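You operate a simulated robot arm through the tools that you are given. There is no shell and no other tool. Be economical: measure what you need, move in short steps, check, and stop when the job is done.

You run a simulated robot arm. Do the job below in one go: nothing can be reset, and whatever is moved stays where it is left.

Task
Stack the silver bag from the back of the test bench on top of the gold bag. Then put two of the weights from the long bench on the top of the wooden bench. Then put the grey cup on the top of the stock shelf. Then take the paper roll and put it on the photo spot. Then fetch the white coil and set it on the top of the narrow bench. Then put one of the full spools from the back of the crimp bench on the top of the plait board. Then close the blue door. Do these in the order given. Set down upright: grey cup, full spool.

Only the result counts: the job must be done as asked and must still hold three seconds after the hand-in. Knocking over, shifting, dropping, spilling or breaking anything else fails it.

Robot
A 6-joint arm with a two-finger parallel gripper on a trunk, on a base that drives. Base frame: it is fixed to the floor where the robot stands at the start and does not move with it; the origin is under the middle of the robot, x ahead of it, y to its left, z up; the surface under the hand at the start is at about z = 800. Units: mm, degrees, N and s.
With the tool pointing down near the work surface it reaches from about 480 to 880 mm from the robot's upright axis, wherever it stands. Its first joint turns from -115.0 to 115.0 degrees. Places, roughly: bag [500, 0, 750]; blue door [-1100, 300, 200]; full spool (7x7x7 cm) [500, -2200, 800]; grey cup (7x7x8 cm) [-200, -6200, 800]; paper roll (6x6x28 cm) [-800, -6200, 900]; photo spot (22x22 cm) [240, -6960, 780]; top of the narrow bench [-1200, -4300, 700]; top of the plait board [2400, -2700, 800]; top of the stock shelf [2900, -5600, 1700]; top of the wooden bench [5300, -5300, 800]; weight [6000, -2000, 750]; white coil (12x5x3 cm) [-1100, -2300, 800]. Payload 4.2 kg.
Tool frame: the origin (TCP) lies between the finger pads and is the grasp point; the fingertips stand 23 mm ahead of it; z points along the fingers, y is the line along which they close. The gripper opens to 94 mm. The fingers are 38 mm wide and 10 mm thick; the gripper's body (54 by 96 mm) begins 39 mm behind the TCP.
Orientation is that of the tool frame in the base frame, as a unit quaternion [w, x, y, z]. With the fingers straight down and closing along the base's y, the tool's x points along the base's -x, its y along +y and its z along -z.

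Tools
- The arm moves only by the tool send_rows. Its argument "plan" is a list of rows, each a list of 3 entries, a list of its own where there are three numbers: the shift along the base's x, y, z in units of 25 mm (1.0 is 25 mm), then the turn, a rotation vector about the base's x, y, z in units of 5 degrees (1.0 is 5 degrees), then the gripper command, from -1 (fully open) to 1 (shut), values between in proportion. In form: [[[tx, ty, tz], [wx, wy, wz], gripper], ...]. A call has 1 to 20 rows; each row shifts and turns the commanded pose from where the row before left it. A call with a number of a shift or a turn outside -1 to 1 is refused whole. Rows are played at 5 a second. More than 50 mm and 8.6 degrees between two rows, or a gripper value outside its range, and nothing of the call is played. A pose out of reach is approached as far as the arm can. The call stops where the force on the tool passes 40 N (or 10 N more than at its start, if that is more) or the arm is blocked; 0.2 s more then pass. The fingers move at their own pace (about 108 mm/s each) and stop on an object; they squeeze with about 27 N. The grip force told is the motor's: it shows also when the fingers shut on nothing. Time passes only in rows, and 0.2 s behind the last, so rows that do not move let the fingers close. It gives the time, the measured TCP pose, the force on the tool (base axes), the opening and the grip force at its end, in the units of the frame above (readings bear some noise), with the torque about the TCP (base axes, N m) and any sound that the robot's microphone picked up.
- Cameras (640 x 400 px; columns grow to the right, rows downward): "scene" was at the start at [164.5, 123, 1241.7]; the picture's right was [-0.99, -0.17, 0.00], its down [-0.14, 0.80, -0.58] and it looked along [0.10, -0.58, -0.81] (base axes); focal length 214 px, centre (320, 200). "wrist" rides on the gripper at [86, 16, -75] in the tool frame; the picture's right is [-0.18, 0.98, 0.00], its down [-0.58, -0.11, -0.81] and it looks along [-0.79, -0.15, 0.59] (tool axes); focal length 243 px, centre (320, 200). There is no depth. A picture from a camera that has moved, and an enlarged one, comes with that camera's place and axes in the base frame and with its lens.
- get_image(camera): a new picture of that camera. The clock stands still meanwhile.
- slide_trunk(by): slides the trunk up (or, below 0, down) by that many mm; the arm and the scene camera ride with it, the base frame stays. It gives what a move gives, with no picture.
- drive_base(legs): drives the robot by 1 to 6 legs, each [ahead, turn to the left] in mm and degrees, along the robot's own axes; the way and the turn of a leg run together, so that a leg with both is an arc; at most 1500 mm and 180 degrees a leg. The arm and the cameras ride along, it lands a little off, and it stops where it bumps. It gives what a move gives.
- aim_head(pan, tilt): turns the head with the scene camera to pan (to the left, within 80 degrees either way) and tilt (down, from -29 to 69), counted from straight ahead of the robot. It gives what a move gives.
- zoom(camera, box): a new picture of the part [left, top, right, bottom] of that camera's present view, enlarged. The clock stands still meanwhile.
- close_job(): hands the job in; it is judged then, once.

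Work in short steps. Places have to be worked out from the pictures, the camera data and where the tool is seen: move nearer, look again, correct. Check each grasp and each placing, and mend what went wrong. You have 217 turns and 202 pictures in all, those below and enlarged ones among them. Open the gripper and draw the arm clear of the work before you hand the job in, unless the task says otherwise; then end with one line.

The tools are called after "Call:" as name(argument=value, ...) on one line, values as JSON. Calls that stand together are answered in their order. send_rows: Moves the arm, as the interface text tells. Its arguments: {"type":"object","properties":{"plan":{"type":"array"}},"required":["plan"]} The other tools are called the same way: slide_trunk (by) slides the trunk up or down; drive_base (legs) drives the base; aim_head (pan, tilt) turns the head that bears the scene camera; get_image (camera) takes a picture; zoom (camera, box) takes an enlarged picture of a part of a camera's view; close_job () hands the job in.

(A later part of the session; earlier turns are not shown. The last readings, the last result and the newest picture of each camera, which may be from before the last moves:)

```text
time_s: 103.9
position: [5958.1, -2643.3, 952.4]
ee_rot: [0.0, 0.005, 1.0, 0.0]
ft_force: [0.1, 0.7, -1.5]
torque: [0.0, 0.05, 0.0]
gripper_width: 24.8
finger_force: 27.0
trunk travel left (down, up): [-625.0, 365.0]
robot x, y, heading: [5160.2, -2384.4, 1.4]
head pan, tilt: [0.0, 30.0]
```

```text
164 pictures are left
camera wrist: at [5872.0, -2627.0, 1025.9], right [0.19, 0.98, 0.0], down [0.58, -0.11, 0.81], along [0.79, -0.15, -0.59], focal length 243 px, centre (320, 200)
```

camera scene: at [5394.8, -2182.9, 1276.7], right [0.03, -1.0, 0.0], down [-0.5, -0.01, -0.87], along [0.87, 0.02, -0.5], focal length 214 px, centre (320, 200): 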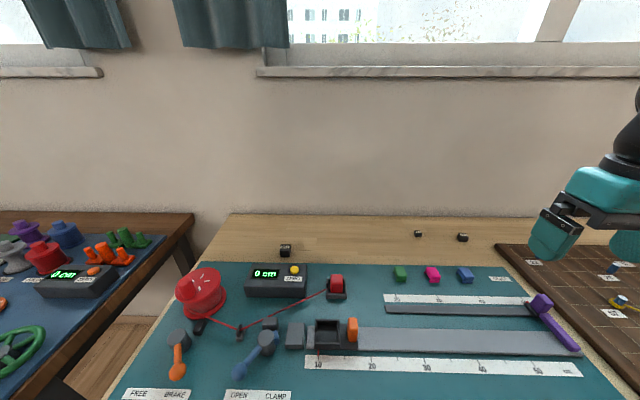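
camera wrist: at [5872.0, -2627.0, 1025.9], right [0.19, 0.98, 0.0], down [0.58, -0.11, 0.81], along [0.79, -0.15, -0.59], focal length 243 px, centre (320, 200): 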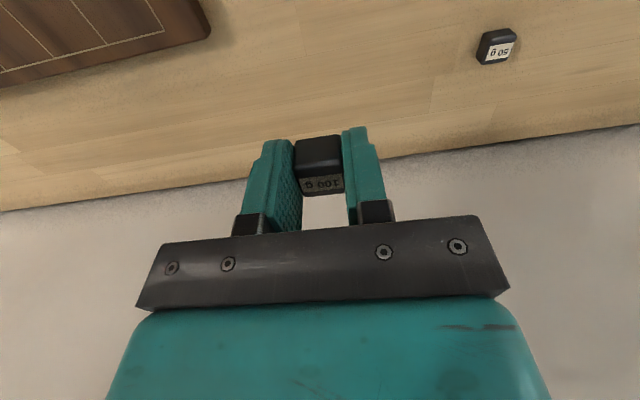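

Held firmly. Retract the hand, back off, and turn toward -y to see the wooden bench.

Call:
send_rows(plan=[[[-1, 0.3, 0.42], [0, 0, 0], 1], [[-1, 0.3, 0.42], [0, 0, 0], 1], [[-1, 0.3, 0.42], [0, 0, 0], 1], [[-1, 0.3, 0.42], [0, 0, 0], 1], [[-1, 0.3, 0.42], [0, 0, 0], 1], [[-1, 0.3, 0.42], [0, 0, 0], 1], [[-1, 0.3, 0.42], [0, 0, 0], 1], [[-1, 0.3, 0.42], [0, 0, 0], 1], [[-1, 0.3, 0.42], [0, 0, 0], 1], [[-1, 0.3, 0.42], [0, 0, 0], 1], [[-1, 0.3, 0.42], [0, 0, 0], 1], [[-1, 0.3, 0.42], [0, 0, 0], 1], [[-1, 0.3, 0.42], [0, 0, 0], 1], [[0, 0, 0], [0, 0, 0], 1]])

Call:
drive_base(legs=[[-300, 0], [0, -91.5]])

Call:
aim_head(pan=5, tilt=20)

Call:
get_image(camera="scene")

```text
time_s: 106.9
position: [5634.1, -2545.4, 1088.4]
ee_rot: [-0.001, 0.004, 1.0, 0.0]
ft_force: [0.1, 0.1, -1.6]
torque: [-0.02, 0.02, 0.02]
gripper_width: 24.5
finger_force: 27.4
trunk travel left (down, up): [-625.0, 365.0]
robot x, y, heading: [5156.3, -2386.3, 1.4]
head pan, tilt: [0.0, 30.0]
```

```text
time_s: 112.8
position: [4680.3, -2865.6, 1086.7]
ee_rot: [0.001, 0.722, 0.692, 0.0]
ft_force: [-0.1, -0.4, -1.6]
torque: [0.03, 0.02, -0.02]
gripper_width: 25.0
finger_force: 26.5
trunk travel left (down, up): [-625.0, 365.0]
robot x, y, heading: [4861.0, -2391.9, -90.3]
head pan, tilt: [0.0, 30.0]
```

```text
time_s: 113.5
position: [4679.0, -2865.2, 1088.6]
ee_rot: [0.001, 0.721, 0.693, 0.0]
ft_force: [0.3, -0.3, 0.1]
torque: [-0.01, -0.01, -0.02]
gripper_width: 24.6
finger_force: 26.7
trunk travel left (down, up): [-625.0, 365.0]
robot x, y, heading: [4856.1, -2392.4, -90.5]
head pan, tilt: [5.0, 20.0]
```

```text
163 pictures are left
camera scene: at [5058.9, -2639.1, 1292.7], right [-1.0, -0.08, 0.0], down [-0.03, 0.34, -0.94], along [0.08, -0.94, -0.34], focal length 214 px, centre (320, 200)
```

scene: 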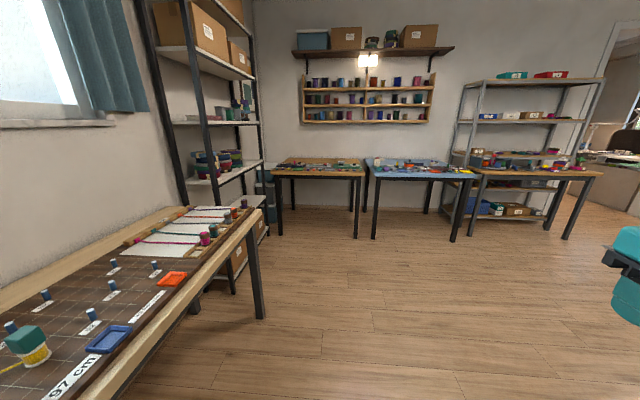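

The wooden bench is the one at x 4820–5750, front y≈-4940. I drive to about (5000,-4330).

Call:
drive_base(legs=[[0, 4.5], [1500, 0], [430, 0], [0, -4]])

Call:
aim_head(pan=0, tilt=30)

Call:
get_image(camera="scene")

```text
time_s: 123.9
position: [4833.2, -4745.7, 1086.8]
ee_rot: [0.0, 0.717, 0.697, 0.0]
ft_force: [0.9, 0.2, -1.5]
torque: [0.0, -0.02, 0.04]
gripper_width: 24.6
finger_force: 26.5
trunk travel left (down, up): [-625.0, 365.0]
robot x, y, heading: [5000.6, -4270.8, -89.6]
head pan, tilt: [5.0, 20.0]
```

```text
time_s: 124.7
position: [4832.1, -4745.7, 1087.6]
ee_rot: [0.0, 0.717, 0.697, 0.0]
ft_force: [0.4, 0.4, -1.0]
torque: [0.0, -0.01, -0.02]
gripper_width: 24.7
finger_force: 26.5
trunk travel left (down, up): [-625.0, 365.0]
robot x, y, heading: [5006.2, -4269.5, -89.8]
head pan, tilt: [0.0, 30.0]
```

```text
162 pictures are left
camera scene: at [5200.0, -4512.1, 1276.7], right [-1.0, -0.01, 0.0], down [0.0, 0.5, -0.87], along [0.01, -0.87, -0.5], focal length 214 px, centre (320, 200)
```

scene: 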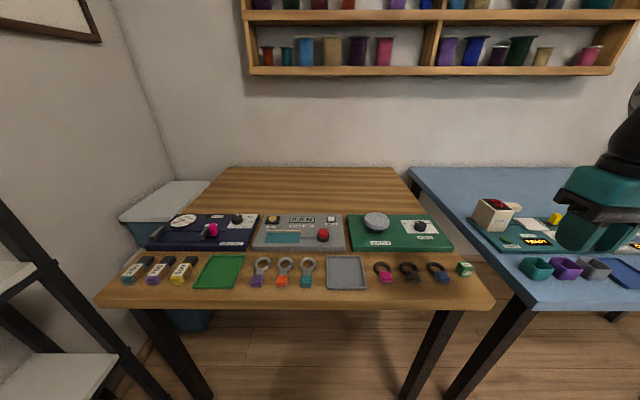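

The free part of the wooden bench is behind the instruments (y -5260…-5700). I drive 200 mm closer so it is in reach.

Call:
drive_base(legs=[[195, 0]])

Call:
get_image(camera="scene")

```text
time_s: 126.2
position: [4835.6, -4940.4, 1088.2]
ee_rot: [0.0, 0.716, 0.698, 0.0]
ft_force: [0.3, 0.1, -0.7]
torque: [0.01, 0.0, 0.0]
gripper_width: 24.5
finger_force: 26.8
trunk travel left (down, up): [-625.0, 365.0]
robot x, y, heading: [5003.8, -4465.3, -89.3]
head pan, tilt: [0.0, 30.0]
```

```text
161 pictures are left
camera scene: at [5202.3, -4705.4, 1276.7], right [-1.0, -0.01, 0.0], down [0.0, 0.5, -0.87], along [0.01, -0.87, -0.5], focal length 214 px, centre (320, 200)
```

scene: 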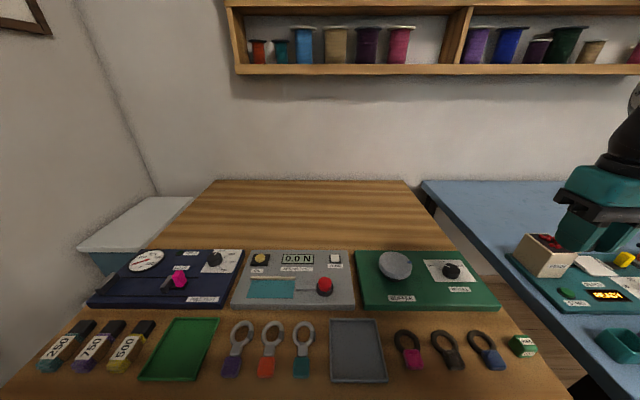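

Move the hand over the free area at about (4980,-5300).

Call:
send_rows(plan=[[[0.384, -0.96, -0.2], [0, 0, 0], 1], [[0.384, -0.96, -0.2], [0, 0, 0], 1], [[0.384, -0.96, -0.2], [0, 0, 0], 1], [[0.384, -0.96, -0.2], [0, 0, 0], 1], [[0.384, -0.96, -0.2], [0, 0, 0], 1], [[0.384, -0.96, -0.2], [0, 0, 0], 1], [[0.384, -0.96, -0.2], [0, 0, 0], 1], [[0.384, -0.96, -0.2], [0, 0, 0], 1], [[0.384, -0.96, -0.2], [0, 0, 0], 1], [[0.384, -0.96, -0.2], [0, 0, 0], 1], [[0.384, -0.96, -0.2], [0, 0, 0], 1], [[0.384, -0.96, -0.2], [0, 0, 0], 1], [[0.384, -0.96, -0.2], [0, 0, 0], 1], [[0.384, -0.96, -0.2], [0, 0, 0], 1], [[0.384, -0.96, -0.2], [0, 0, 0], 1], [[0, 0, -1], [0, 0, 0], 1], [[0, 0, -1], [0, 0, 0], 1], [[0, 0, -1], [0, 0, 0], 1], [[0, 0, 0], [0, 0, 0], 1]])

Call:
get_image(camera="scene")

```text
time_s: 130.2
position: [4982.0, -5300.7, 938.5]
ee_rot: [0.0, 0.716, 0.698, 0.0]
ft_force: [-1.1, -0.7, -1.4]
torque: [-0.02, -0.01, 0.03]
gripper_width: 24.7
finger_force: 27.1
trunk travel left (down, up): [-625.0, 365.0]
robot x, y, heading: [5004.6, -4466.2, -89.6]
head pan, tilt: [0.0, 30.0]
```

```text
160 pictures are left
camera scene: at [5202.3, -4705.4, 1276.7], right [-1.0, -0.01, 0.0], down [-0.01, 0.5, -0.87], along [0.01, -0.87, -0.5], focal length 214 px, centre (320, 200)
```

scene: 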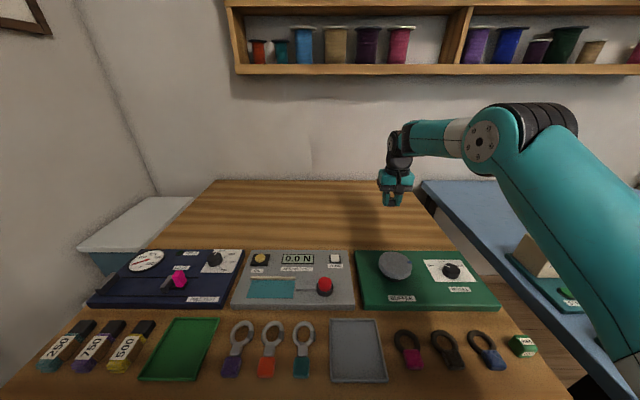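

Lower to about 832.

Call:
send_rows(plan=[[[0, 0, -1], [0, 0, 0], 1], [[0, 0, -1], [0, 0, 0], 1], [[0, 0, -1], [0, 0, 0], 1], [[0, 0, -0.5], [0, 0, 0], 1], [[0, 0, -0.4], [0, 0, 0], 1], [[0, 0, -0.2], [0, 0, 0], 1], [[0, 0, 0], [0, 0, 0], 1]])

Call:
get_image(camera="wrist")

```text
time_s: 131.8
position: [4980.3, -5299.8, 836.8]
ee_rot: [0.0, 0.716, 0.698, 0.0]
ft_force: [0.2, -0.8, -0.7]
torque: [0.0, -0.01, 0.0]
gripper_width: 24.5
finger_force: 27.2
trunk travel left (down, up): [-625.0, 365.0]
robot x, y, heading: [5004.0, -4466.9, -89.4]
head pan, tilt: [0.0, 30.0]
```

```text
159 pictures are left
camera wrist: at [4998.0, -5214.1, 910.4], right [0.98, -0.21, 0.0], down [-0.12, -0.58, 0.81], along [-0.17, -0.79, -0.59], focal length 243 px, centre (320, 200)
```

wrist: 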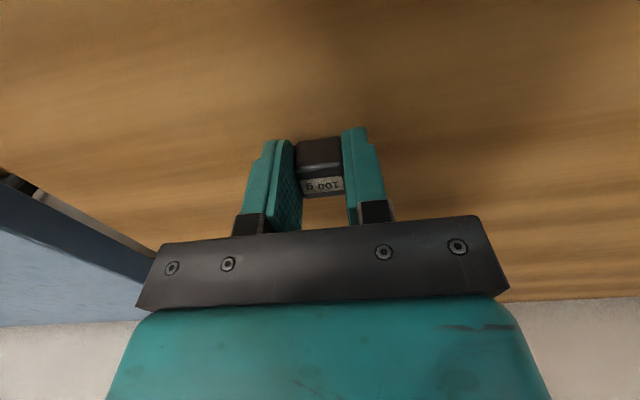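

Not touching yet; lower in 3 mm steps.

Call:
send_rows(plan=[[[0, 0, -0.12], [0, 0, 0], 1], [[0, 0, -0.12], [0, 0, 0], 1], [[0, 0, -0.12], [0, 0, 0], 1], [[0, 0, 0], [0, 0, 0], 1]])

```text
time_s: 132.8
position: [4979.9, -5300.4, 825.0]
ee_rot: [-0.001, 0.715, 0.699, 0.001]
ft_force: [-0.2, -0.3, -0.3]
torque: [0.02, 0.01, 0.06]
gripper_width: 24.6
finger_force: 27.1
trunk travel left (down, up): [-625.0, 365.0]
robot x, y, heading: [5004.4, -4464.7, -89.4]
head pan, tilt: [0.0, 30.0]
```

Call:
send_rows(plan=[[[0, 0, -0.1], [0, 0, 0], 1], [[0, 0, -0.1], [0, 0, 0], 1], [[0, 0, 0], [0, 0, 0], 1]])

Call:
zoom(camera="wrist", box=[220, 80, 420, 230])

```text
time_s: 133.6
position: [4980.7, -5300.4, 822.7]
ee_rot: [0.002, 0.716, 0.698, -0.002]
ft_force: [0.3, 2.1, 27.6]
torque: [-0.12, -0.01, -0.02]
gripper_width: 24.7
finger_force: 27.2
trunk travel left (down, up): [-625.0, 365.0]
robot x, y, heading: [5006.8, -4462.5, -89.3]
head pan, tilt: [0.0, 30.0]
```

```text
2.67 times, centred on (320, 155) of wrist
camera zoom: at [4998.3, -5213.3, 898.0], right [0.98, -0.21, 0.0], down [-0.12, -0.57, 0.81], along [-0.17, -0.79, -0.59], focal length 647 px, centre (320, 320)
```

zoom: 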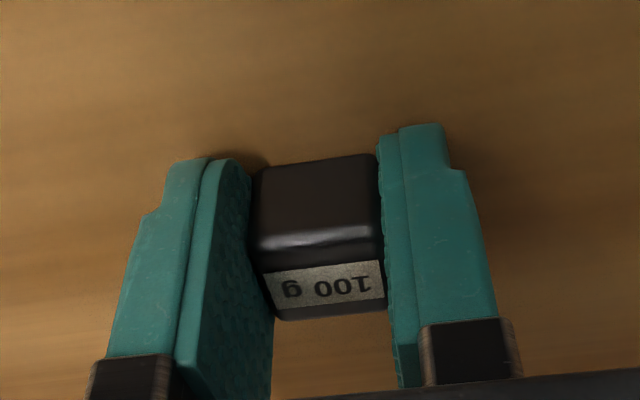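

Contact at z≈823. Release, rise, and retract the hand toward the robot.

Call:
send_rows(plan=[[[0, 0, 0], [0, 0, 0], 0.3], [[0, 0, 0], [0, 0, 0], -0.3], [[0, 0, 0.2], [0, 0, 0], -0.3], [[0, 0, 1], [0, 0, 0], -0.3], [[0, 0, 1], [0, 0, 0], -0.3], [[0, 0, 1], [0, 0, 0], -0.3], [[0, 0, 1], [0, 0, 0], -0.3], [[0, 0, 1], [0, 0, 0], -1], [[0, 0, 1], [0, 0, 0], -1], [[0, 0, 1], [0, 0, 0], -1], [[-0.2, 1, 0.5], [0, 0, 0], -1], [[-0.2, 1, 0.5], [0, 0, 0], -1], [[-0.2, 1, 0.5], [0, 0, 0], -1], [[-0.2, 1, 0.5], [0, 0, 0], -1], [[-0.2, 1, 0.5], [0, 0, 0], -1], [[-0.2, 1, 0], [0, 0, 0], -1], [[-0.2, 1, 0], [0, 0, 0], -1], [[-0.2, 1, 0], [0, 0, 0], -1], [[-0.2, 1, 0], [0, 0, 0], -1], [[-0.2, 1, 0], [0, 0, 0], -1]])

Call:
get_image(camera="scene")

```text
time_s: 137.8
position: [4928.8, -5050.4, 1064.2]
ee_rot: [-0.001, 0.715, 0.699, 0.0]
ft_force: [0.1, 0.0, -0.3]
torque: [0.04, 0.0, -0.01]
gripper_width: 94.0
finger_force: 0.0
trunk travel left (down, up): [-625.0, 365.0]
robot x, y, heading: [5003.5, -4462.8, -89.4]
head pan, tilt: [0.0, 30.0]
```

```text
157 pictures are left
camera scene: at [5202.4, -4705.6, 1276.6], right [-1.0, -0.01, 0.0], down [-0.01, 0.5, -0.87], along [0.01, -0.87, -0.5], focal length 214 px, centre (320, 200)
```

scene: 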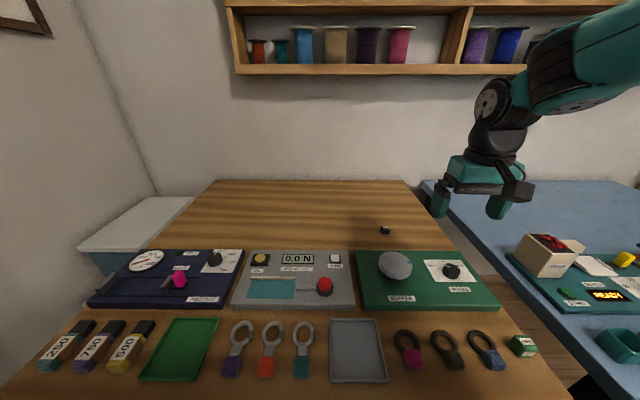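

Placed. Reverse along the corridor and return to the long bench for the 200 g weight.

Call:
drive_base(legs=[[-1300, 0], [-960, 0], [0, 89.4], [150, 0]])

Call:
get_image(camera="scene")

```text
time_s: 154.0
position: [5728.2, -2236.8, 1064.9]
ee_rot: [-0.001, 0.015, 1.0, 0.0]
ft_force: [-0.6, 0.4, -0.2]
torque: [-0.04, 0.01, 0.02]
gripper_width: 94.2
finger_force: 0.1
trunk travel left (down, up): [-625.0, 365.0]
robot x, y, heading: [5145.3, -2158.7, 0.2]
head pan, tilt: [0.0, 30.0]
```

```text
156 pictures are left
camera scene: at [5384.2, -1962.5, 1276.7], right [0.01, -1.0, 0.0], down [-0.5, 0.0, -0.87], along [0.87, 0.0, -0.5], focal length 214 px, centre (320, 200)
```

scene: 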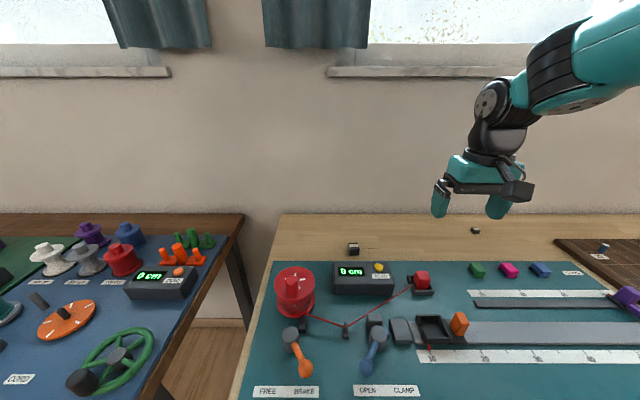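

200 g at (5884,-2064). Move over it.

Call:
send_rows(plan=[[[0.8, 0.99, -0.6], [0, 0, 0], -1], [[0.8, 0.99, -0.6], [0, 0, 0], -1], [[0.8, 0.99, -0.6], [0, 0, 0], -1], [[0.8, 0.99, -0.6], [0, 0, 0], -1], [[0.8, 0.99, -0.6], [0, 0, 0], -1], [[0.8, 0.99, -0.6], [0, 0, 0], -1], [[0.8, 0.99, -0.6], [0, 0, 0], -1], [[0, 0, 0], [0, 0, 0], -1]])

Call:
get_image(camera="wrist")

```text
time_s: 155.8
position: [5867.2, -2065.6, 959.4]
ee_rot: [-0.001, 0.015, 1.0, 0.0]
ft_force: [-0.5, 0.0, 1.0]
torque: [0.0, 0.0, -0.01]
gripper_width: 94.1
finger_force: 0.0
trunk travel left (down, up): [-625.0, 365.0]
robot x, y, heading: [5141.8, -2157.0, 0.3]
head pan, tilt: [0.0, 30.0]
```

```text
155 pictures are left
camera wrist: at [5780.9, -2045.3, 1033.5], right [0.21, 0.98, 0.0], down [0.58, -0.13, 0.81], along [0.79, -0.17, -0.59], focal length 243 px, centre (320, 200)
```

wrist: 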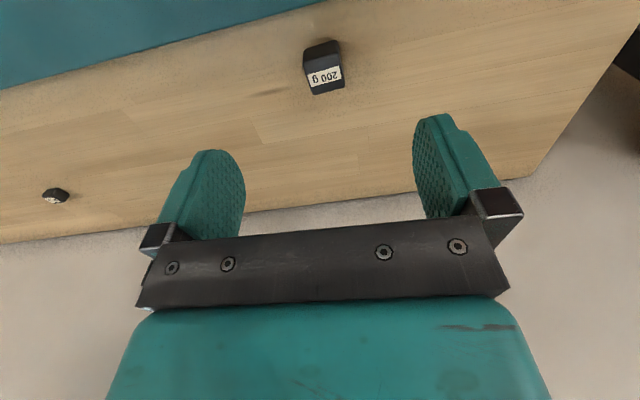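

Weight at (5882,-2064), turned ~4°. Rotate 5°, descend and grip.

Call:
send_rows(plan=[[[0.3, 0.03, -0.9], [0, 0, 0.5], -1], [[0.3, 0.03, -0.9], [0, 0, 0.5], -1], [[0, 0, -0.9], [0, 0, 0], -1], [[0, 0, -0.9], [0, 0, 0], -1], [[0, 0, -0.9], [0, 0, 0], -1], [[0, 0, 0], [0, 0, 0], -1]])

Call:
get_image(camera="wrist")

```text
time_s: 157.2
position: [5882.3, -2063.0, 847.3]
ee_rot: [-0.001, -0.029, 1.0, 0.0]
ft_force: [-0.2, 0.1, 0.2]
torque: [0.03, -0.02, -0.06]
gripper_width: 94.1
finger_force: 0.1
trunk travel left (down, up): [-625.0, 365.0]
robot x, y, heading: [5143.1, -2160.9, 0.3]
head pan, tilt: [0.0, 30.0]
```

```text
154 pictures are left
camera wrist: at [5794.8, -2051.2, 922.0], right [0.13, 0.99, 0.0], down [0.59, -0.08, 0.81], along [0.8, -0.1, -0.59], focal length 243 px, centre (320, 200)
```

wrist: 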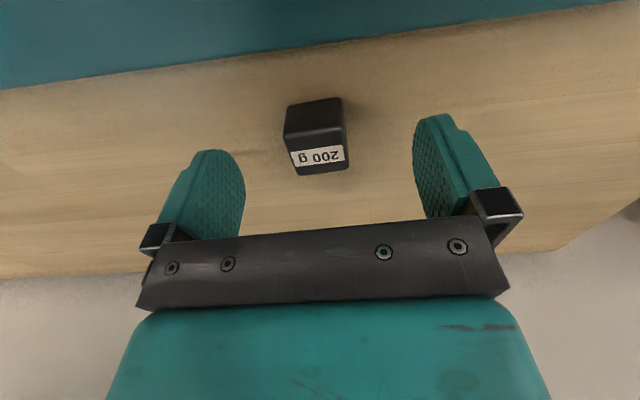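

Call:
send_rows(plan=[[[0, 0, -0.5], [0, 0, 0], -1], [[0, 0, -0.38], [0, 0, 0], -1], [[0, 0, 0], [0, 0, 0], 1], [[0, 0, 0], [0, 0, 0], 1], [[0, 0, 0], [0, 0, 0], 1], [[0, 0, 0], [0, 0, 0], 1], [[0, 0, 1], [0, 0, 0], 1], [[0, 0, 1], [0, 0, 0], 1], [[0, 0, 1], [0, 0, 0], 1], [[0, 0, 1], [0, 0, 0], 1], [[0, 0, 1], [0, 0, 0], 1], [[0, 0, 0], [0, 0, 0], 1]])

Call:
get_image(camera="wrist")

```text
time_s: 159.8
position: [5882.6, -2062.2, 947.7]
ee_rot: [-0.001, -0.028, 1.0, 0.0]
ft_force: [1.1, -0.5, -3.3]
torque: [0.0, 0.0, 0.0]
gripper_width: 30.5
finger_force: 26.8
trunk travel left (down, up): [-625.0, 365.0]
robot x, y, heading: [5142.5, -2160.6, 0.2]
head pan, tilt: [0.0, 30.0]
```

```text
153 pictures are left
camera wrist: at [5795.5, -2051.8, 1023.1], right [0.13, 0.99, 0.0], down [0.59, -0.08, 0.81], along [0.8, -0.1, -0.59], focal length 243 px, centre (320, 200)
```

wrist: 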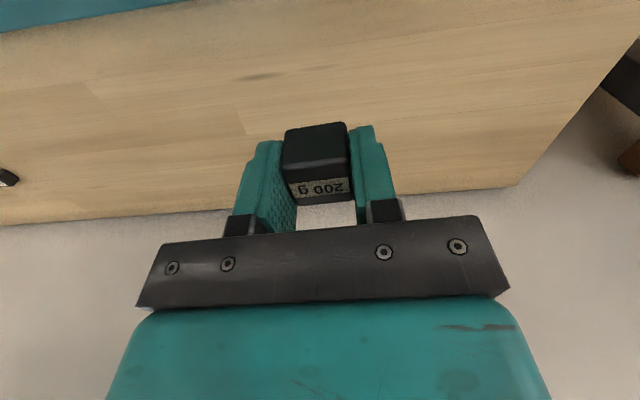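

Held. Retract and drive back to the wooden bench.

Call:
send_rows(plan=[[[-0.95, -0.85, 0.5], [0, 0, 0], 1], [[-0.95, -0.85, 0.5], [0, 0, 0], 1], [[-0.95, -0.85, 0.5], [0, 0, 0], 1], [[-0.95, -0.85, 0.5], [0, 0, 0], 1], [[-0.95, -0.85, 0.5], [0, 0, 0], 1], [[-0.95, -0.85, 0.5], [0, 0, 0], 1], [[-0.95, -0.85, 0.5], [0, 0, 0], 1], [[-0.95, -0.85, 0.5], [0, 0, 0], 1], [[-0.95, -0.85, 0.5], [0, 0, 0], 1], [[-0.95, -0.85, 0.5], [0, 0, 0], 1], [[-0.95, -0.85, 0.5], [0, 0, 0], 1], [[0, 0, 0], [0, 0, 0], 1]])

Call:
drive_base(legs=[[-150, 0], [0, -90], [1300, 0], [700, 0]])

```text
time_s: 162.4
position: [5619.9, -2297.0, 1087.5]
ee_rot: [-0.001, -0.029, 1.0, -0.001]
ft_force: [-0.2, 0.1, -1.4]
torque: [0.0, -0.02, 0.0]
gripper_width: 30.7
finger_force: 27.0
trunk travel left (down, up): [-625.0, 365.0]
robot x, y, heading: [5140.6, -2158.6, -0.0]
head pan, tilt: [0.0, 30.0]
```

```text
time_s: 177.2
position: [4865.6, -4657.8, 1087.1]
ee_rot: [-0.001, 0.686, 0.728, 0.0]
ft_force: [-0.2, -0.3, -1.2]
torque: [0.01, 0.01, 0.0]
gripper_width: 30.6
finger_force: 27.1
trunk travel left (down, up): [-625.0, 365.0]
robot x, y, heading: [5000.7, -4180.5, -89.4]
head pan, tilt: [0.0, 30.0]
```

Approach the bench and move the hand to about (5080,-5300).

Call:
drive_base(legs=[[285, 0]])

Call:
send_rows(plan=[[[0.57, -0.95, -0.2], [0, 0, 0], 1], [[0.57, -0.95, -0.2], [0, 0, 0], 1], [[0.57, -0.95, -0.2], [0, 0, 0], 1], [[0.57, -0.95, -0.2], [0, 0, 0], 1], [[0.57, -0.95, -0.2], [0, 0, 0], 1], [[0.57, -0.95, -0.2], [0, 0, 0], 1], [[0.57, -0.95, -0.2], [0, 0, 0], 1], [[0.57, -0.95, -0.2], [0, 0, 0], 1], [[0.57, -0.95, -0.2], [0, 0, 0], 1], [[0.57, -0.95, -0.2], [0, 0, 0], 1], [[0.57, -0.95, -0.2], [0, 0, 0], 1], [[0.57, -0.95, -0.2], [0, 0, 0], 1], [[0.57, -0.95, -0.2], [0, 0, 0], 1], [[0.57, -0.95, -0.2], [0, 0, 0], 1], [[0.57, -0.95, -0.2], [0, 0, 0], 1], [[0, 0, -1], [0, 0, 0], 1], [[0, 0, -1], [0, 0, 0], 1], [[0, 0, -1], [0, 0, 0], 1], [[0, 0, -1], [0, 0, 0], 1], [[0, 0, 0], [0, 0, 0], 1]])

Call:
get_image(camera="wrist")

Call:
get_image(camera="scene")

```text
time_s: 179.2
position: [4869.9, -4937.5, 1086.2]
ee_rot: [-0.001, 0.684, 0.729, 0.0]
ft_force: [-0.8, 0.1, -2.4]
torque: [-0.01, -0.01, 0.01]
gripper_width: 30.6
finger_force: 26.9
trunk travel left (down, up): [-625.0, 365.0]
robot x, y, heading: [5006.2, -4458.7, -89.5]
head pan, tilt: [0.0, 30.0]
```

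```text
time_s: 183.4
position: [5082.1, -5296.6, 911.9]
ee_rot: [-0.001, 0.685, 0.729, 0.001]
ft_force: [0.2, -0.3, -1.6]
torque: [0.03, -0.01, 0.02]
gripper_width: 30.8
finger_force: 27.1
trunk travel left (down, up): [-625.0, 365.0]
robot x, y, heading: [5003.9, -4456.1, -89.1]
head pan, tilt: [0.0, 30.0]
```

```text
152 pictures are left
camera wrist: at [5092.0, -5209.3, 986.9], right [0.99, -0.12, 0.0], down [-0.07, -0.59, 0.81], along [-0.1, -0.8, -0.59], focal length 243 px, centre (320, 200)
```

wrist: 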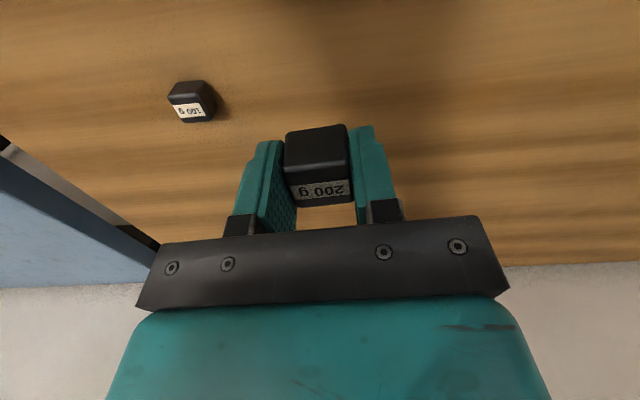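

```text
151 pictures are left
camera scene: at [5202.2, -4699.4, 1276.7], right [-1.0, -0.01, 0.0], down [0.0, 0.5, -0.87], along [0.01, -0.87, -0.5], focal length 214 px, centre (320, 200)
```

scene: 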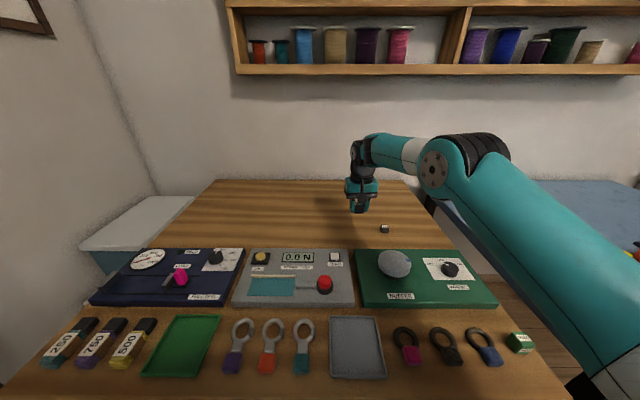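

Clear of the first weight (100 mm away). Lower to ~828.

Call:
send_rows(plan=[[[0, 0, -1], [0, 0, 0], 1], [[0, 0, -1], [0, 0, 0], 1], [[0, 0, -0.8], [0, 0, 0], 1], [[0, 0, -0.3], [0, 0, 0], 1], [[0, 0, -0.12], [0, 0, 0], 1], [[0, 0, -0.1], [0, 0, 0], 1], [[0, 0, 0], [0, 0, 0], 1]])

```text
time_s: 185.0
position: [5081.4, -5294.4, 828.8]
ee_rot: [0.0, 0.684, 0.729, 0.001]
ft_force: [0.8, 0.3, -1.8]
torque: [0.01, 0.0, -0.04]
gripper_width: 30.7
finger_force: 26.8
trunk travel left (down, up): [-625.0, 365.0]
robot x, y, heading: [5004.6, -4459.7, -89.3]
head pan, tilt: [0.0, 30.0]
```

Call:
send_rows(plan=[[[0, 0, -0.1], [0, 0, 0], 1], [[0, 0, -0.1], [0, 0, 0], 1], [[0, 0, 0], [0, 0, 0], 1]])

```text
time_s: 185.8
position: [5081.8, -5295.3, 825.0]
ee_rot: [0.0, 0.685, 0.729, 0.001]
ft_force: [-1.0, -0.4, -1.7]
torque: [0.02, 0.0, 0.0]
gripper_width: 30.7
finger_force: 26.9
trunk travel left (down, up): [-625.0, 365.0]
robot x, y, heading: [5003.3, -4459.7, -89.3]
head pan, tilt: [0.0, 30.0]
```

Call:
send_rows(plan=[[[0, 0, -0.08], [0, 0, 0], 1], [[0, 0, -0.06], [0, 0, 0], 1], [[0, 0, 0], [0, 0, 0], 1]])

```text
time_s: 186.6
position: [5083.1, -5296.4, 824.0]
ee_rot: [0.003, 0.685, 0.729, -0.001]
ft_force: [-1.2, 4.1, 25.8]
torque: [0.16, 0.18, 0.05]
gripper_width: 29.9
finger_force: 26.0
trunk travel left (down, up): [-625.0, 365.0]
robot x, y, heading: [5007.1, -4457.3, -89.8]
head pan, tilt: [0.0, 30.0]
```

Contact. Release, rise, retract to a compact pose.

Call:
send_rows(plan=[[[0, 0, 0], [0, 0, 0], 0.2], [[0, 0, 0], [0, 0, 0], -0.1], [[0, 0, 0.2], [0, 0, 0], -0.1], [[0, 0, 1], [0, 0, 0], -0.1], [[0, 0, 1], [0, 0, 0], -0.1], [[0, 0, 1], [0, 0, 0], -0.1], [[0, 0, 1], [0, 0, 0], -0.1], [[0, 0, 1], [0, 0, 0], -0.1], [[0, 0, 1], [0, 0, 0], -1], [[0, 0, 1], [0, 0, 0], -1], [[-0.5, 1, 0.5], [0, 0, 0], -1], [[-0.5, 1, 0.5], [0, 0, 0], -1], [[-0.5, 1, 0.5], [0, 0, 0], -1], [[-0.5, 1, 0.5], [0, 0, 0], -1], [[-0.5, 1, 0.3], [0, 0, 0], -1], [[-0.5, 1, 0], [0, 0, 0], -1], [[-0.5, 1, 0], [0, 0, 0], -1], [[-0.5, 1, 0], [0, 0, 0], -1], [[-0.5, 1, 0], [0, 0, 0], -1], [[-0.5, 1, 0], [0, 0, 0], -1]])

Call:
get_image(camera="scene")

```text
time_s: 190.8
position: [4957.7, -5042.8, 1057.7]
ee_rot: [-0.001, 0.684, 0.729, 0.001]
ft_force: [-0.3, -0.5, -0.5]
torque: [0.01, 0.01, 0.02]
gripper_width: 94.1
finger_force: 0.1
trunk travel left (down, up): [-625.0, 365.0]
robot x, y, heading: [5003.5, -4458.4, -89.4]
head pan, tilt: [0.0, 30.0]
```

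```text
150 pictures are left
camera scene: at [5202.3, -4699.6, 1276.6], right [-1.0, -0.01, 0.0], down [0.0, 0.5, -0.87], along [0.01, -0.87, -0.5], focal length 214 px, centre (320, 200)
```

scene: 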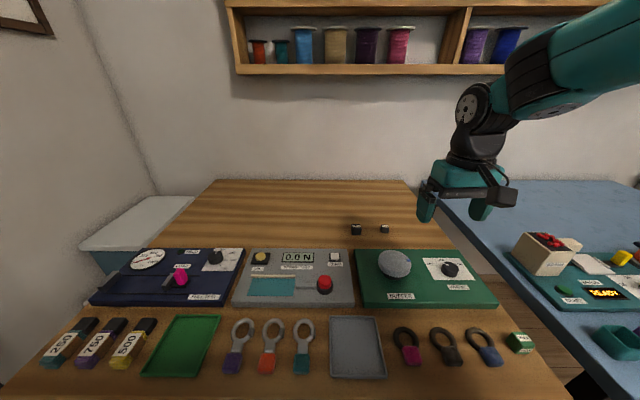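

Both weights stand on the wooden bench. Now pull the hand in, back off and face -x to look toward the cup's area.

Call:
send_rows(plan=[[[-0.5, 1, 0.4], [0, 0, 0], -1], [[-0.5, 1, 0.4], [0, 0, 0], -1], [[-0.5, 1, 0.4], [0, 0, 0], -1], [[-0.5, 0.8, 0.2], [0, 0, 0], -1], [[0, 0, 0], [0, 0, 0], -1]])

Call:
drive_base(legs=[[-300, 0], [0, -90]])

Call:
aim_head(pan=10, tilt=15)

Call:
get_image(camera="scene")

Call:
aim_head(pan=60, tilt=10)

Call:
get_image(camera="scene")

```text
time_s: 192.0
position: [4907.3, -4949.4, 1094.8]
ee_rot: [0.0, 0.684, 0.73, 0.0]
ft_force: [0.1, -0.5, -0.7]
torque: [0.01, 0.02, 0.0]
gripper_width: 93.9
finger_force: 0.1
trunk travel left (down, up): [-625.0, 365.0]
robot x, y, heading: [5006.2, -4457.2, -89.4]
head pan, tilt: [0.0, 30.0]
```

```text
time_s: 197.8
position: [4509.7, -4065.1, 1094.7]
ee_rot: [0.0, 1.0, 0.032, 0.001]
ft_force: [0.9, -0.1, 0.6]
torque: [-0.02, 0.03, 0.0]
gripper_width: 94.0
finger_force: 0.1
trunk travel left (down, up): [-625.0, 365.0]
robot x, y, heading: [5003.3, -4161.2, -179.4]
head pan, tilt: [0.0, 30.0]
```

```text
time_s: 198.6
position: [4510.4, -4066.2, 1093.3]
ee_rot: [0.0, 0.999, 0.032, 0.001]
ft_force: [-0.1, -0.3, 0.2]
torque: [0.0, 0.02, 0.01]
gripper_width: 94.0
finger_force: 0.1
trunk travel left (down, up): [-625.0, 365.0]
robot x, y, heading: [5000.5, -4163.7, -179.2]
head pan, tilt: [10.0, 15.0]
```

```text
149 pictures are left
camera scene: at [4759.7, -4376.9, 1300.8], right [-0.18, 0.98, 0.0], down [0.26, 0.05, -0.97], along [-0.95, -0.18, -0.26], focal length 214 px, centre (320, 200)
```

scene: 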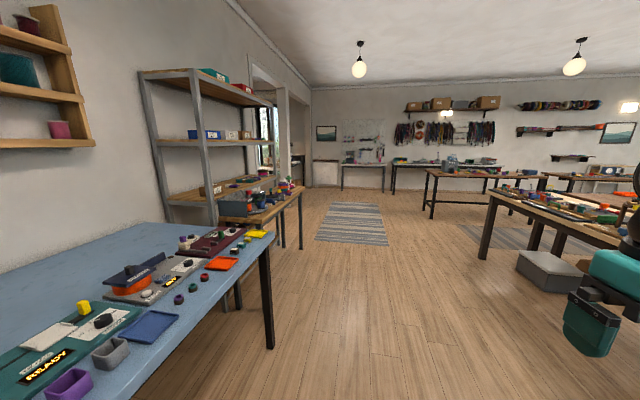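

```text
time_s: 199.8
position: [4510.9, -4065.6, 1093.5]
ee_rot: [0.0, 0.999, 0.033, 0.001]
ft_force: [0.4, -0.7, 0.1]
torque: [0.0, 0.03, 0.05]
gripper_width: 94.0
finger_force: 0.1
trunk travel left (down, up): [-625.0, 365.0]
robot x, y, heading: [5007.4, -4158.6, -179.6]
head pan, tilt: [60.0, 10.0]
```

```text
148 pictures are left
camera scene: at [4805.9, -4440.7, 1309.0], right [-0.87, 0.49, 0.0], down [0.09, 0.15, -0.98], along [-0.48, -0.86, -0.17], focal length 214 px, centre (320, 200)
```

scene: 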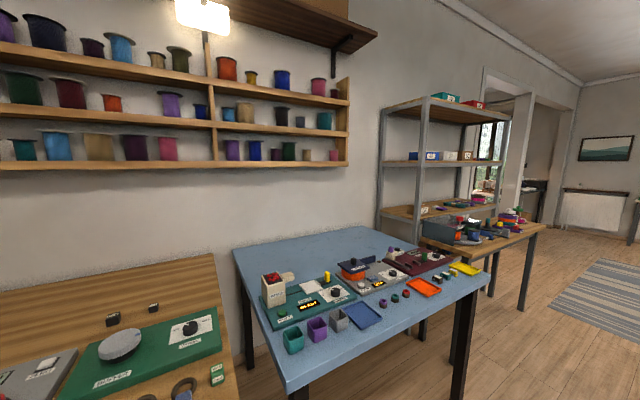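

The aisle at y≈-4160 is clear. Drive to x≈1900 and look toward the second room.

Call:
drive_base(legs=[[1500, 0], [1500, 0], [100, 0]])

Call:
get_image(camera="scene")

Call:
aim_head(pan=20, tilt=15)

Call:
get_image(camera="scene")

```text
time_s: 215.2
position: [1371.1, -3989.8, 1094.0]
ee_rot: [0.0, 1.0, 0.005, 0.001]
ft_force: [-0.1, 0.6, 0.7]
torque: [-0.01, 0.0, -0.05]
gripper_width: 94.1
finger_force: 0.1
trunk travel left (down, up): [-625.0, 365.0]
robot x, y, heading: [1854.5, -4114.9, 177.5]
head pan, tilt: [60.0, 10.0]
```

```text
147 pictures are left
camera scene: at [1645.7, -4381.0, 1309.0], right [-0.84, 0.54, 0.0], down [0.09, 0.15, -0.98], along [-0.53, -0.83, -0.17], focal length 214 px, centre (320, 200)
```

scene: 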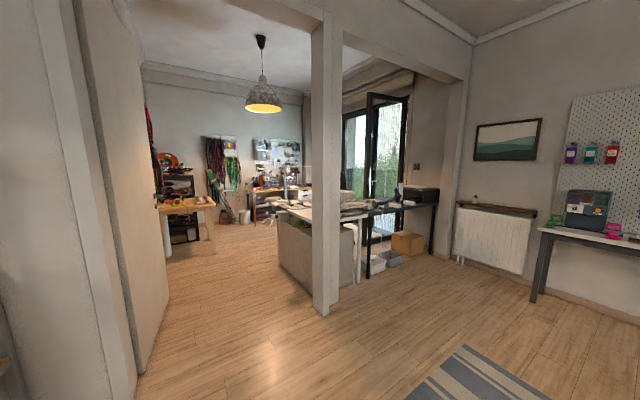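

```text
time_s: 216.3
position: [1370.9, -3990.5, 1093.8]
ee_rot: [-0.001, 1.0, 0.005, 0.001]
ft_force: [0.1, 1.0, 0.0]
torque: [0.02, -0.03, -0.02]
gripper_width: 93.7
finger_force: 0.1
trunk travel left (down, up): [-625.0, 365.0]
robot x, y, heading: [1855.6, -4113.8, 177.5]
head pan, tilt: [20.0, 15.0]
```

```text
146 pictures are left
camera scene: at [1606.6, -4330.8, 1300.9], right [-0.3, 0.95, 0.0], down [0.25, 0.08, -0.97], along [-0.92, -0.29, -0.26], focal length 214 px, centre (320, 200)
```

scene: 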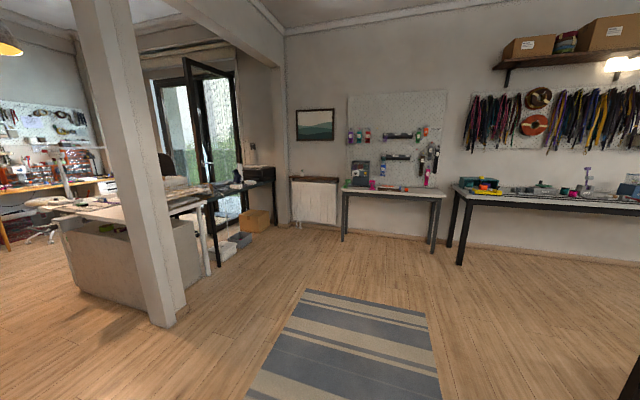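

I enlarge the desk behind the post to find cup and roll.

Call:
zoom(camera="scene", box=[30, 130, 290, 290])

```text
2.46 times, centred on (160, 210) of scene
camera zoom: at [1606.6, -4330.8, 1300.9], right [-0.3, 0.95, 0.0], down [0.25, 0.08, -0.97], along [-0.92, -0.29, -0.26], focal length 528 px, centre (714, 175)
```

zoom: 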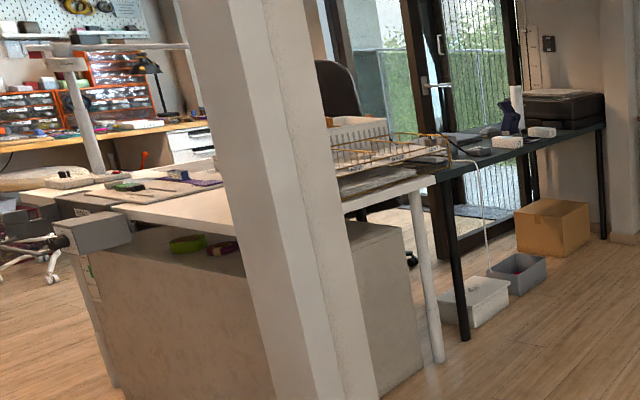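

The paper roll stands beside the printer on the black table (front edge y≈-5990, x -1266…0). Drive to about (-350,-5300) facing it.

Call:
drive_base(legs=[[1300, 0], [900, 0], [0, 92.5], [1200, 0]])

Call:
aim_head(pan=0, tilt=25)

Call:
get_image(camera="scene")

```text
time_s: 236.8
position: [-404.2, -5758.5, 1094.4]
ee_rot: [-0.001, 0.676, 0.737, 0.001]
ft_force: [0.5, 0.5, -0.5]
torque: [0.03, 0.02, -0.02]
gripper_width: 93.9
finger_force: 0.0
trunk travel left (down, up): [-625.0, 365.0]
robot x, y, heading: [-318.8, -5267.6, -88.0]
head pan, tilt: [20.0, 15.0]
```

```text
time_s: 237.6
position: [-404.8, -5757.2, 1094.2]
ee_rot: [-0.001, 0.677, 0.736, 0.0]
ft_force: [-0.6, -0.7, 0.4]
torque: [0.01, 0.0, 0.01]
gripper_width: 93.7
finger_force: 0.1
trunk travel left (down, up): [-625.0, 365.0]
robot x, y, heading: [-312.7, -5267.2, -88.4]
head pan, tilt: [0.0, 25.0]
```

```text
144 pictures are left
camera scene: at [-115.3, -5503.0, 1284.7], right [-1.0, -0.03, 0.0], down [-0.01, 0.42, -0.91], along [0.03, -0.91, -0.42], focal length 214 px, centre (320, 200)
```

scene: 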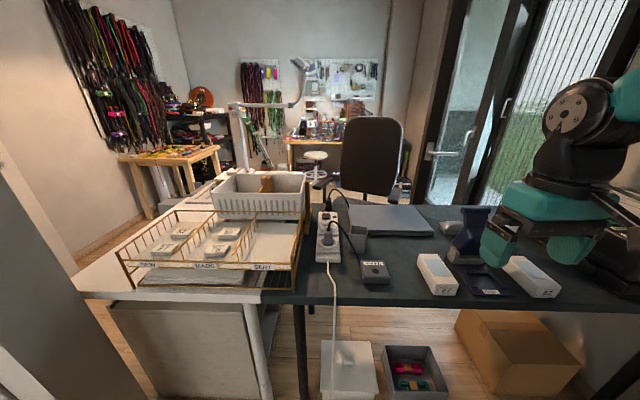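

Call:
zoom(camera="scene", box=[300, 180, 560, 310])

Call:
zoom(camera="scene", box=[70, 150, 340, 310])

```text
2.46 times, centred on (430, 245) of scene
camera zoom: at [-115.3, -5503.0, 1284.7], right [-1.0, -0.03, 0.0], down [-0.01, 0.42, -0.91], along [0.03, -0.91, -0.42], focal length 528 px, centre (49, 89)
```

zoom: 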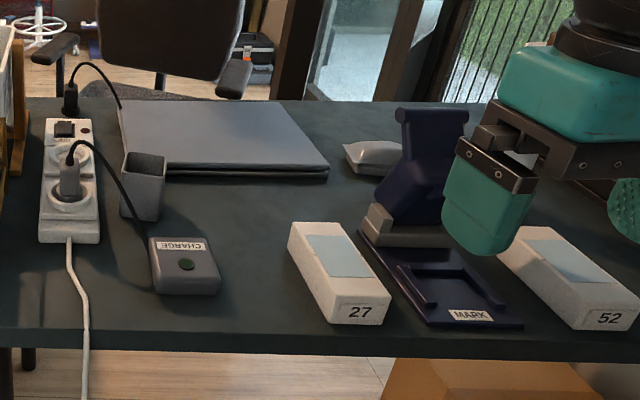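

```text
2.37 times, centred on (205, 230) of scene
camera zoom: at [-115.3, -5503.0, 1284.7], right [-1.0, -0.03, 0.0], down [-0.01, 0.42, -0.91], along [0.03, -0.91, -0.42], focal length 508 px, centre (593, 129)
```

zoom: 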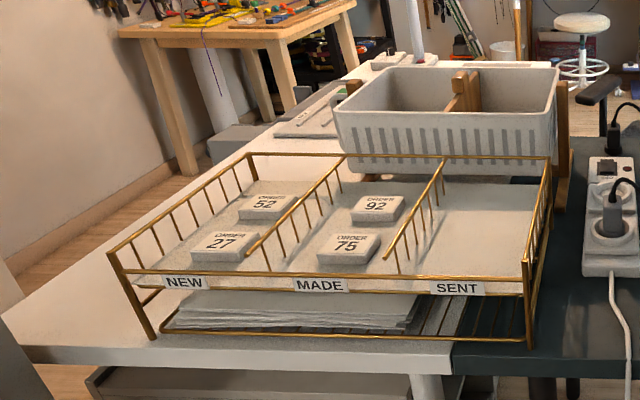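

The grey cup stands next to the power strip at about (-230,-6180). I drive 170 mm closer and look again.

Call:
drive_base(legs=[[170, 0]])

Call:
aim_head(pan=0, tilt=40)

Call:
zoom(camera="scene", box=[280, 90, 440, 250])

Call:
get_image(camera="wrist")

```text
time_s: 239.1
position: [-398.9, -5928.8, 1094.5]
ee_rot: [-0.001, 0.677, 0.736, 0.0]
ft_force: [0.1, 0.7, -1.1]
torque: [-0.02, 0.0, 0.0]
gripper_width: 94.0
finger_force: 0.0
trunk travel left (down, up): [-625.0, 365.0]
robot x, y, heading: [-312.6, -5433.9, -88.2]
head pan, tilt: [0.0, 25.0]
```

```text
time_s: 239.9
position: [-399.6, -5928.9, 1094.1]
ee_rot: [-0.001, 0.676, 0.737, 0.0]
ft_force: [-1.3, -0.6, -0.4]
torque: [-0.02, 0.02, 0.03]
gripper_width: 94.1
finger_force: 0.0
trunk travel left (down, up): [-625.0, 365.0]
robot x, y, heading: [-310.3, -5435.3, -88.0]
head pan, tilt: [0.0, 40.0]
```

```text
2.50 times, centred on (360, 170) of scene
camera zoom: at [-109.9, -5667.1, 1261.4], right [-1.0, -0.03, 0.0], down [-0.02, 0.64, -0.77], along [0.02, -0.77, -0.64], focal length 536 px, centre (220, 275)
```

zoom: 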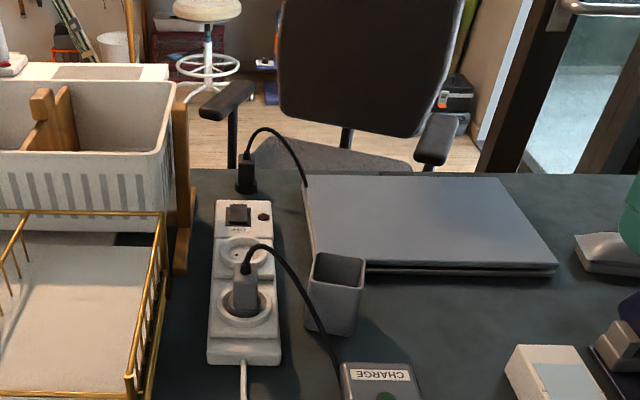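

```text
140 pictures are left
camera wrist: at [-390.5, -5841.7, 1168.7], right [0.99, -0.1, 0.0], down [-0.06, -0.59, 0.81], along [-0.08, -0.8, -0.59], focal length 243 px, centre (320, 200)
```

wrist: 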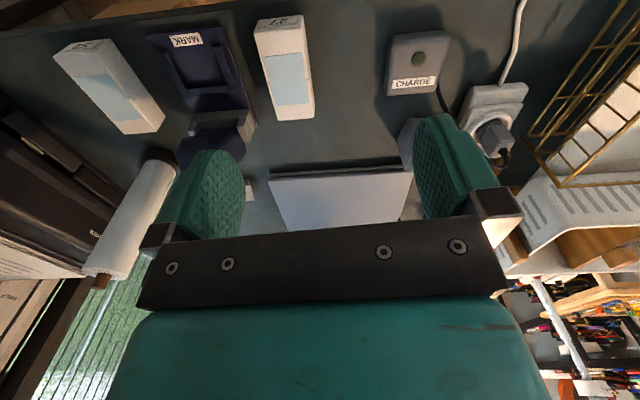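

Triangulation puts the cup's rim at z≈880, centre (-230,-6136), with room on its right. I'll grip the right wall with one finger inside. Move above it, rotating 12° to match the cup.

Call:
send_rows(plan=[[[0.62, -0.9, -0.6], [0, 0, -0.27], -0.1], [[0.62, -0.9, -0.6], [0, 0, -0.27], -0.1], [[0.62, -0.9, -0.6], [0, 0, -0.27], -0.1], [[0.62, -0.9, -0.6], [0, 0, -0.27], -0.1], [[0.62, -0.9, -0.6], [0, 0, -0.27], -0.1], [[0.62, -0.9, -0.6], [0, 0, -0.27], -0.1], [[0.62, -0.9, -0.6], [0, 0, -0.27], -0.1], [[0.62, -0.9, -0.6], [0, 0, -0.27], -0.1], [[0.62, -0.9, -0.6], [0, 0, -0.27], -0.1], [[0, 0, 0], [0, 0, 0], -0.1]])

Call:
get_image(camera="wrist")

Call:
zoom(camera="scene", box=[300, 100, 460, 220])

```text
time_s: 242.1
position: [-260.5, -6130.3, 956.8]
ee_rot: [0.0, 0.751, 0.661, 0.001]
ft_force: [-0.5, 0.0, -0.6]
torque: [-0.02, 0.0, -0.01]
gripper_width: 51.9
finger_force: 0.1
trunk travel left (down, up): [-625.0, 365.0]
robot x, y, heading: [-310.4, -5435.0, -88.0]
head pan, tilt: [0.0, 40.0]
```

```text
139 pictures are left
camera wrist: at [-233.6, -6047.4, 1031.9], right [0.95, -0.31, 0.0], down [-0.18, -0.56, 0.81], along [-0.25, -0.77, -0.59], focal length 243 px, centre (320, 200)
```

wrist: 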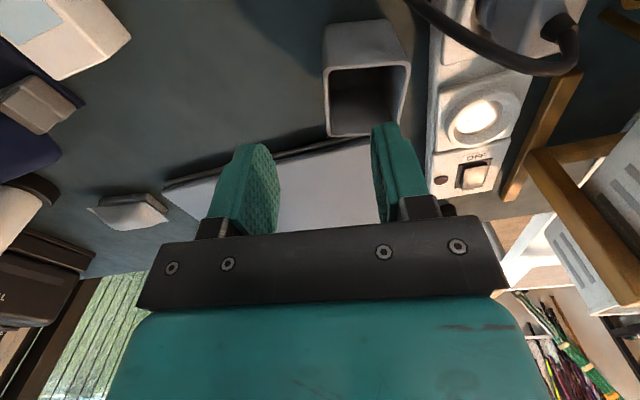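

```text
3.33 times, centred on (380, 160) of scene
camera zoom: at [-109.9, -5667.0, 1261.3], right [-1.0, -0.03, 0.0], down [-0.02, 0.64, -0.77], along [0.02, -0.77, -0.64], focal length 715 px, centre (120, 333)
```

zoom: 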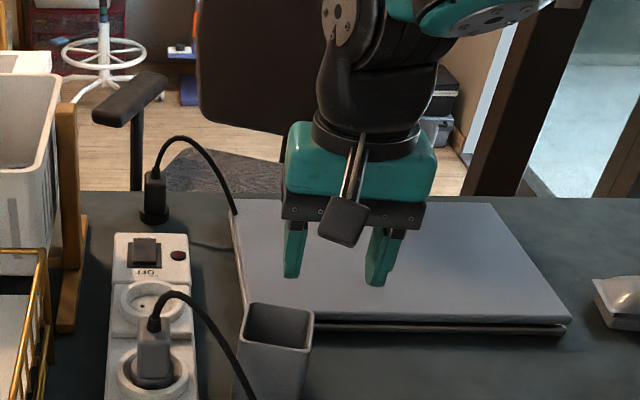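

The rim is about z=865, target wall centre (-260,-6152). Shift back 22 mm, narrow the opening a bit, and descend to just above the rim.

Call:
send_rows(plan=[[[0, -0.45, -0.5], [0, 0, -0.3], 0.05], [[0, -0.43, -0.7], [0, 0, -0.3], 0.05], [[0, 0, -0.9], [0, 0, 0], 0.05], [[0, 0, 0], [0, 0, 0], 0.05]])

Call:
get_image(camera="wrist")

Call:
zoom(camera="scene", box=[300, 100, 460, 220])

```text
time_s: 243.1
position: [-260.2, -6154.4, 905.4]
ee_rot: [-0.001, 0.767, 0.642, 0.001]
ft_force: [-0.1, 0.3, -0.6]
torque: [-0.02, -0.03, 0.0]
gripper_width: 44.6
finger_force: 0.1
trunk travel left (down, up): [-625.0, 365.0]
robot x, y, heading: [-310.4, -5434.9, -87.9]
head pan, tilt: [0.0, 40.0]
```

```text
137 pictures are left
camera wrist: at [-229.3, -6071.5, 980.3], right [0.93, -0.36, 0.0], down [-0.21, -0.55, 0.81], along [-0.29, -0.75, -0.59], focal length 243 px, centre (320, 200)
```

wrist: 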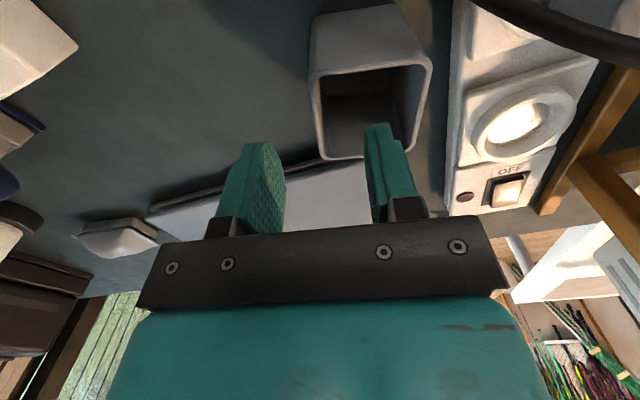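

```text
3.33 times, centred on (380, 160) of scene
camera zoom: at [-109.9, -5667.1, 1261.3], right [-1.0, -0.03, 0.0], down [-0.02, 0.64, -0.77], along [0.02, -0.77, -0.64], focal length 715 px, centre (120, 333)
```

zoom: 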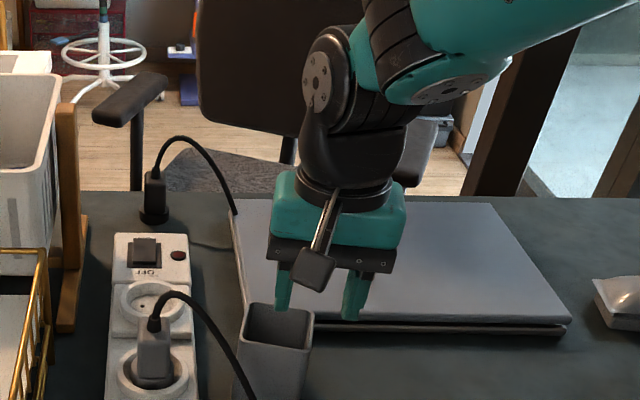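

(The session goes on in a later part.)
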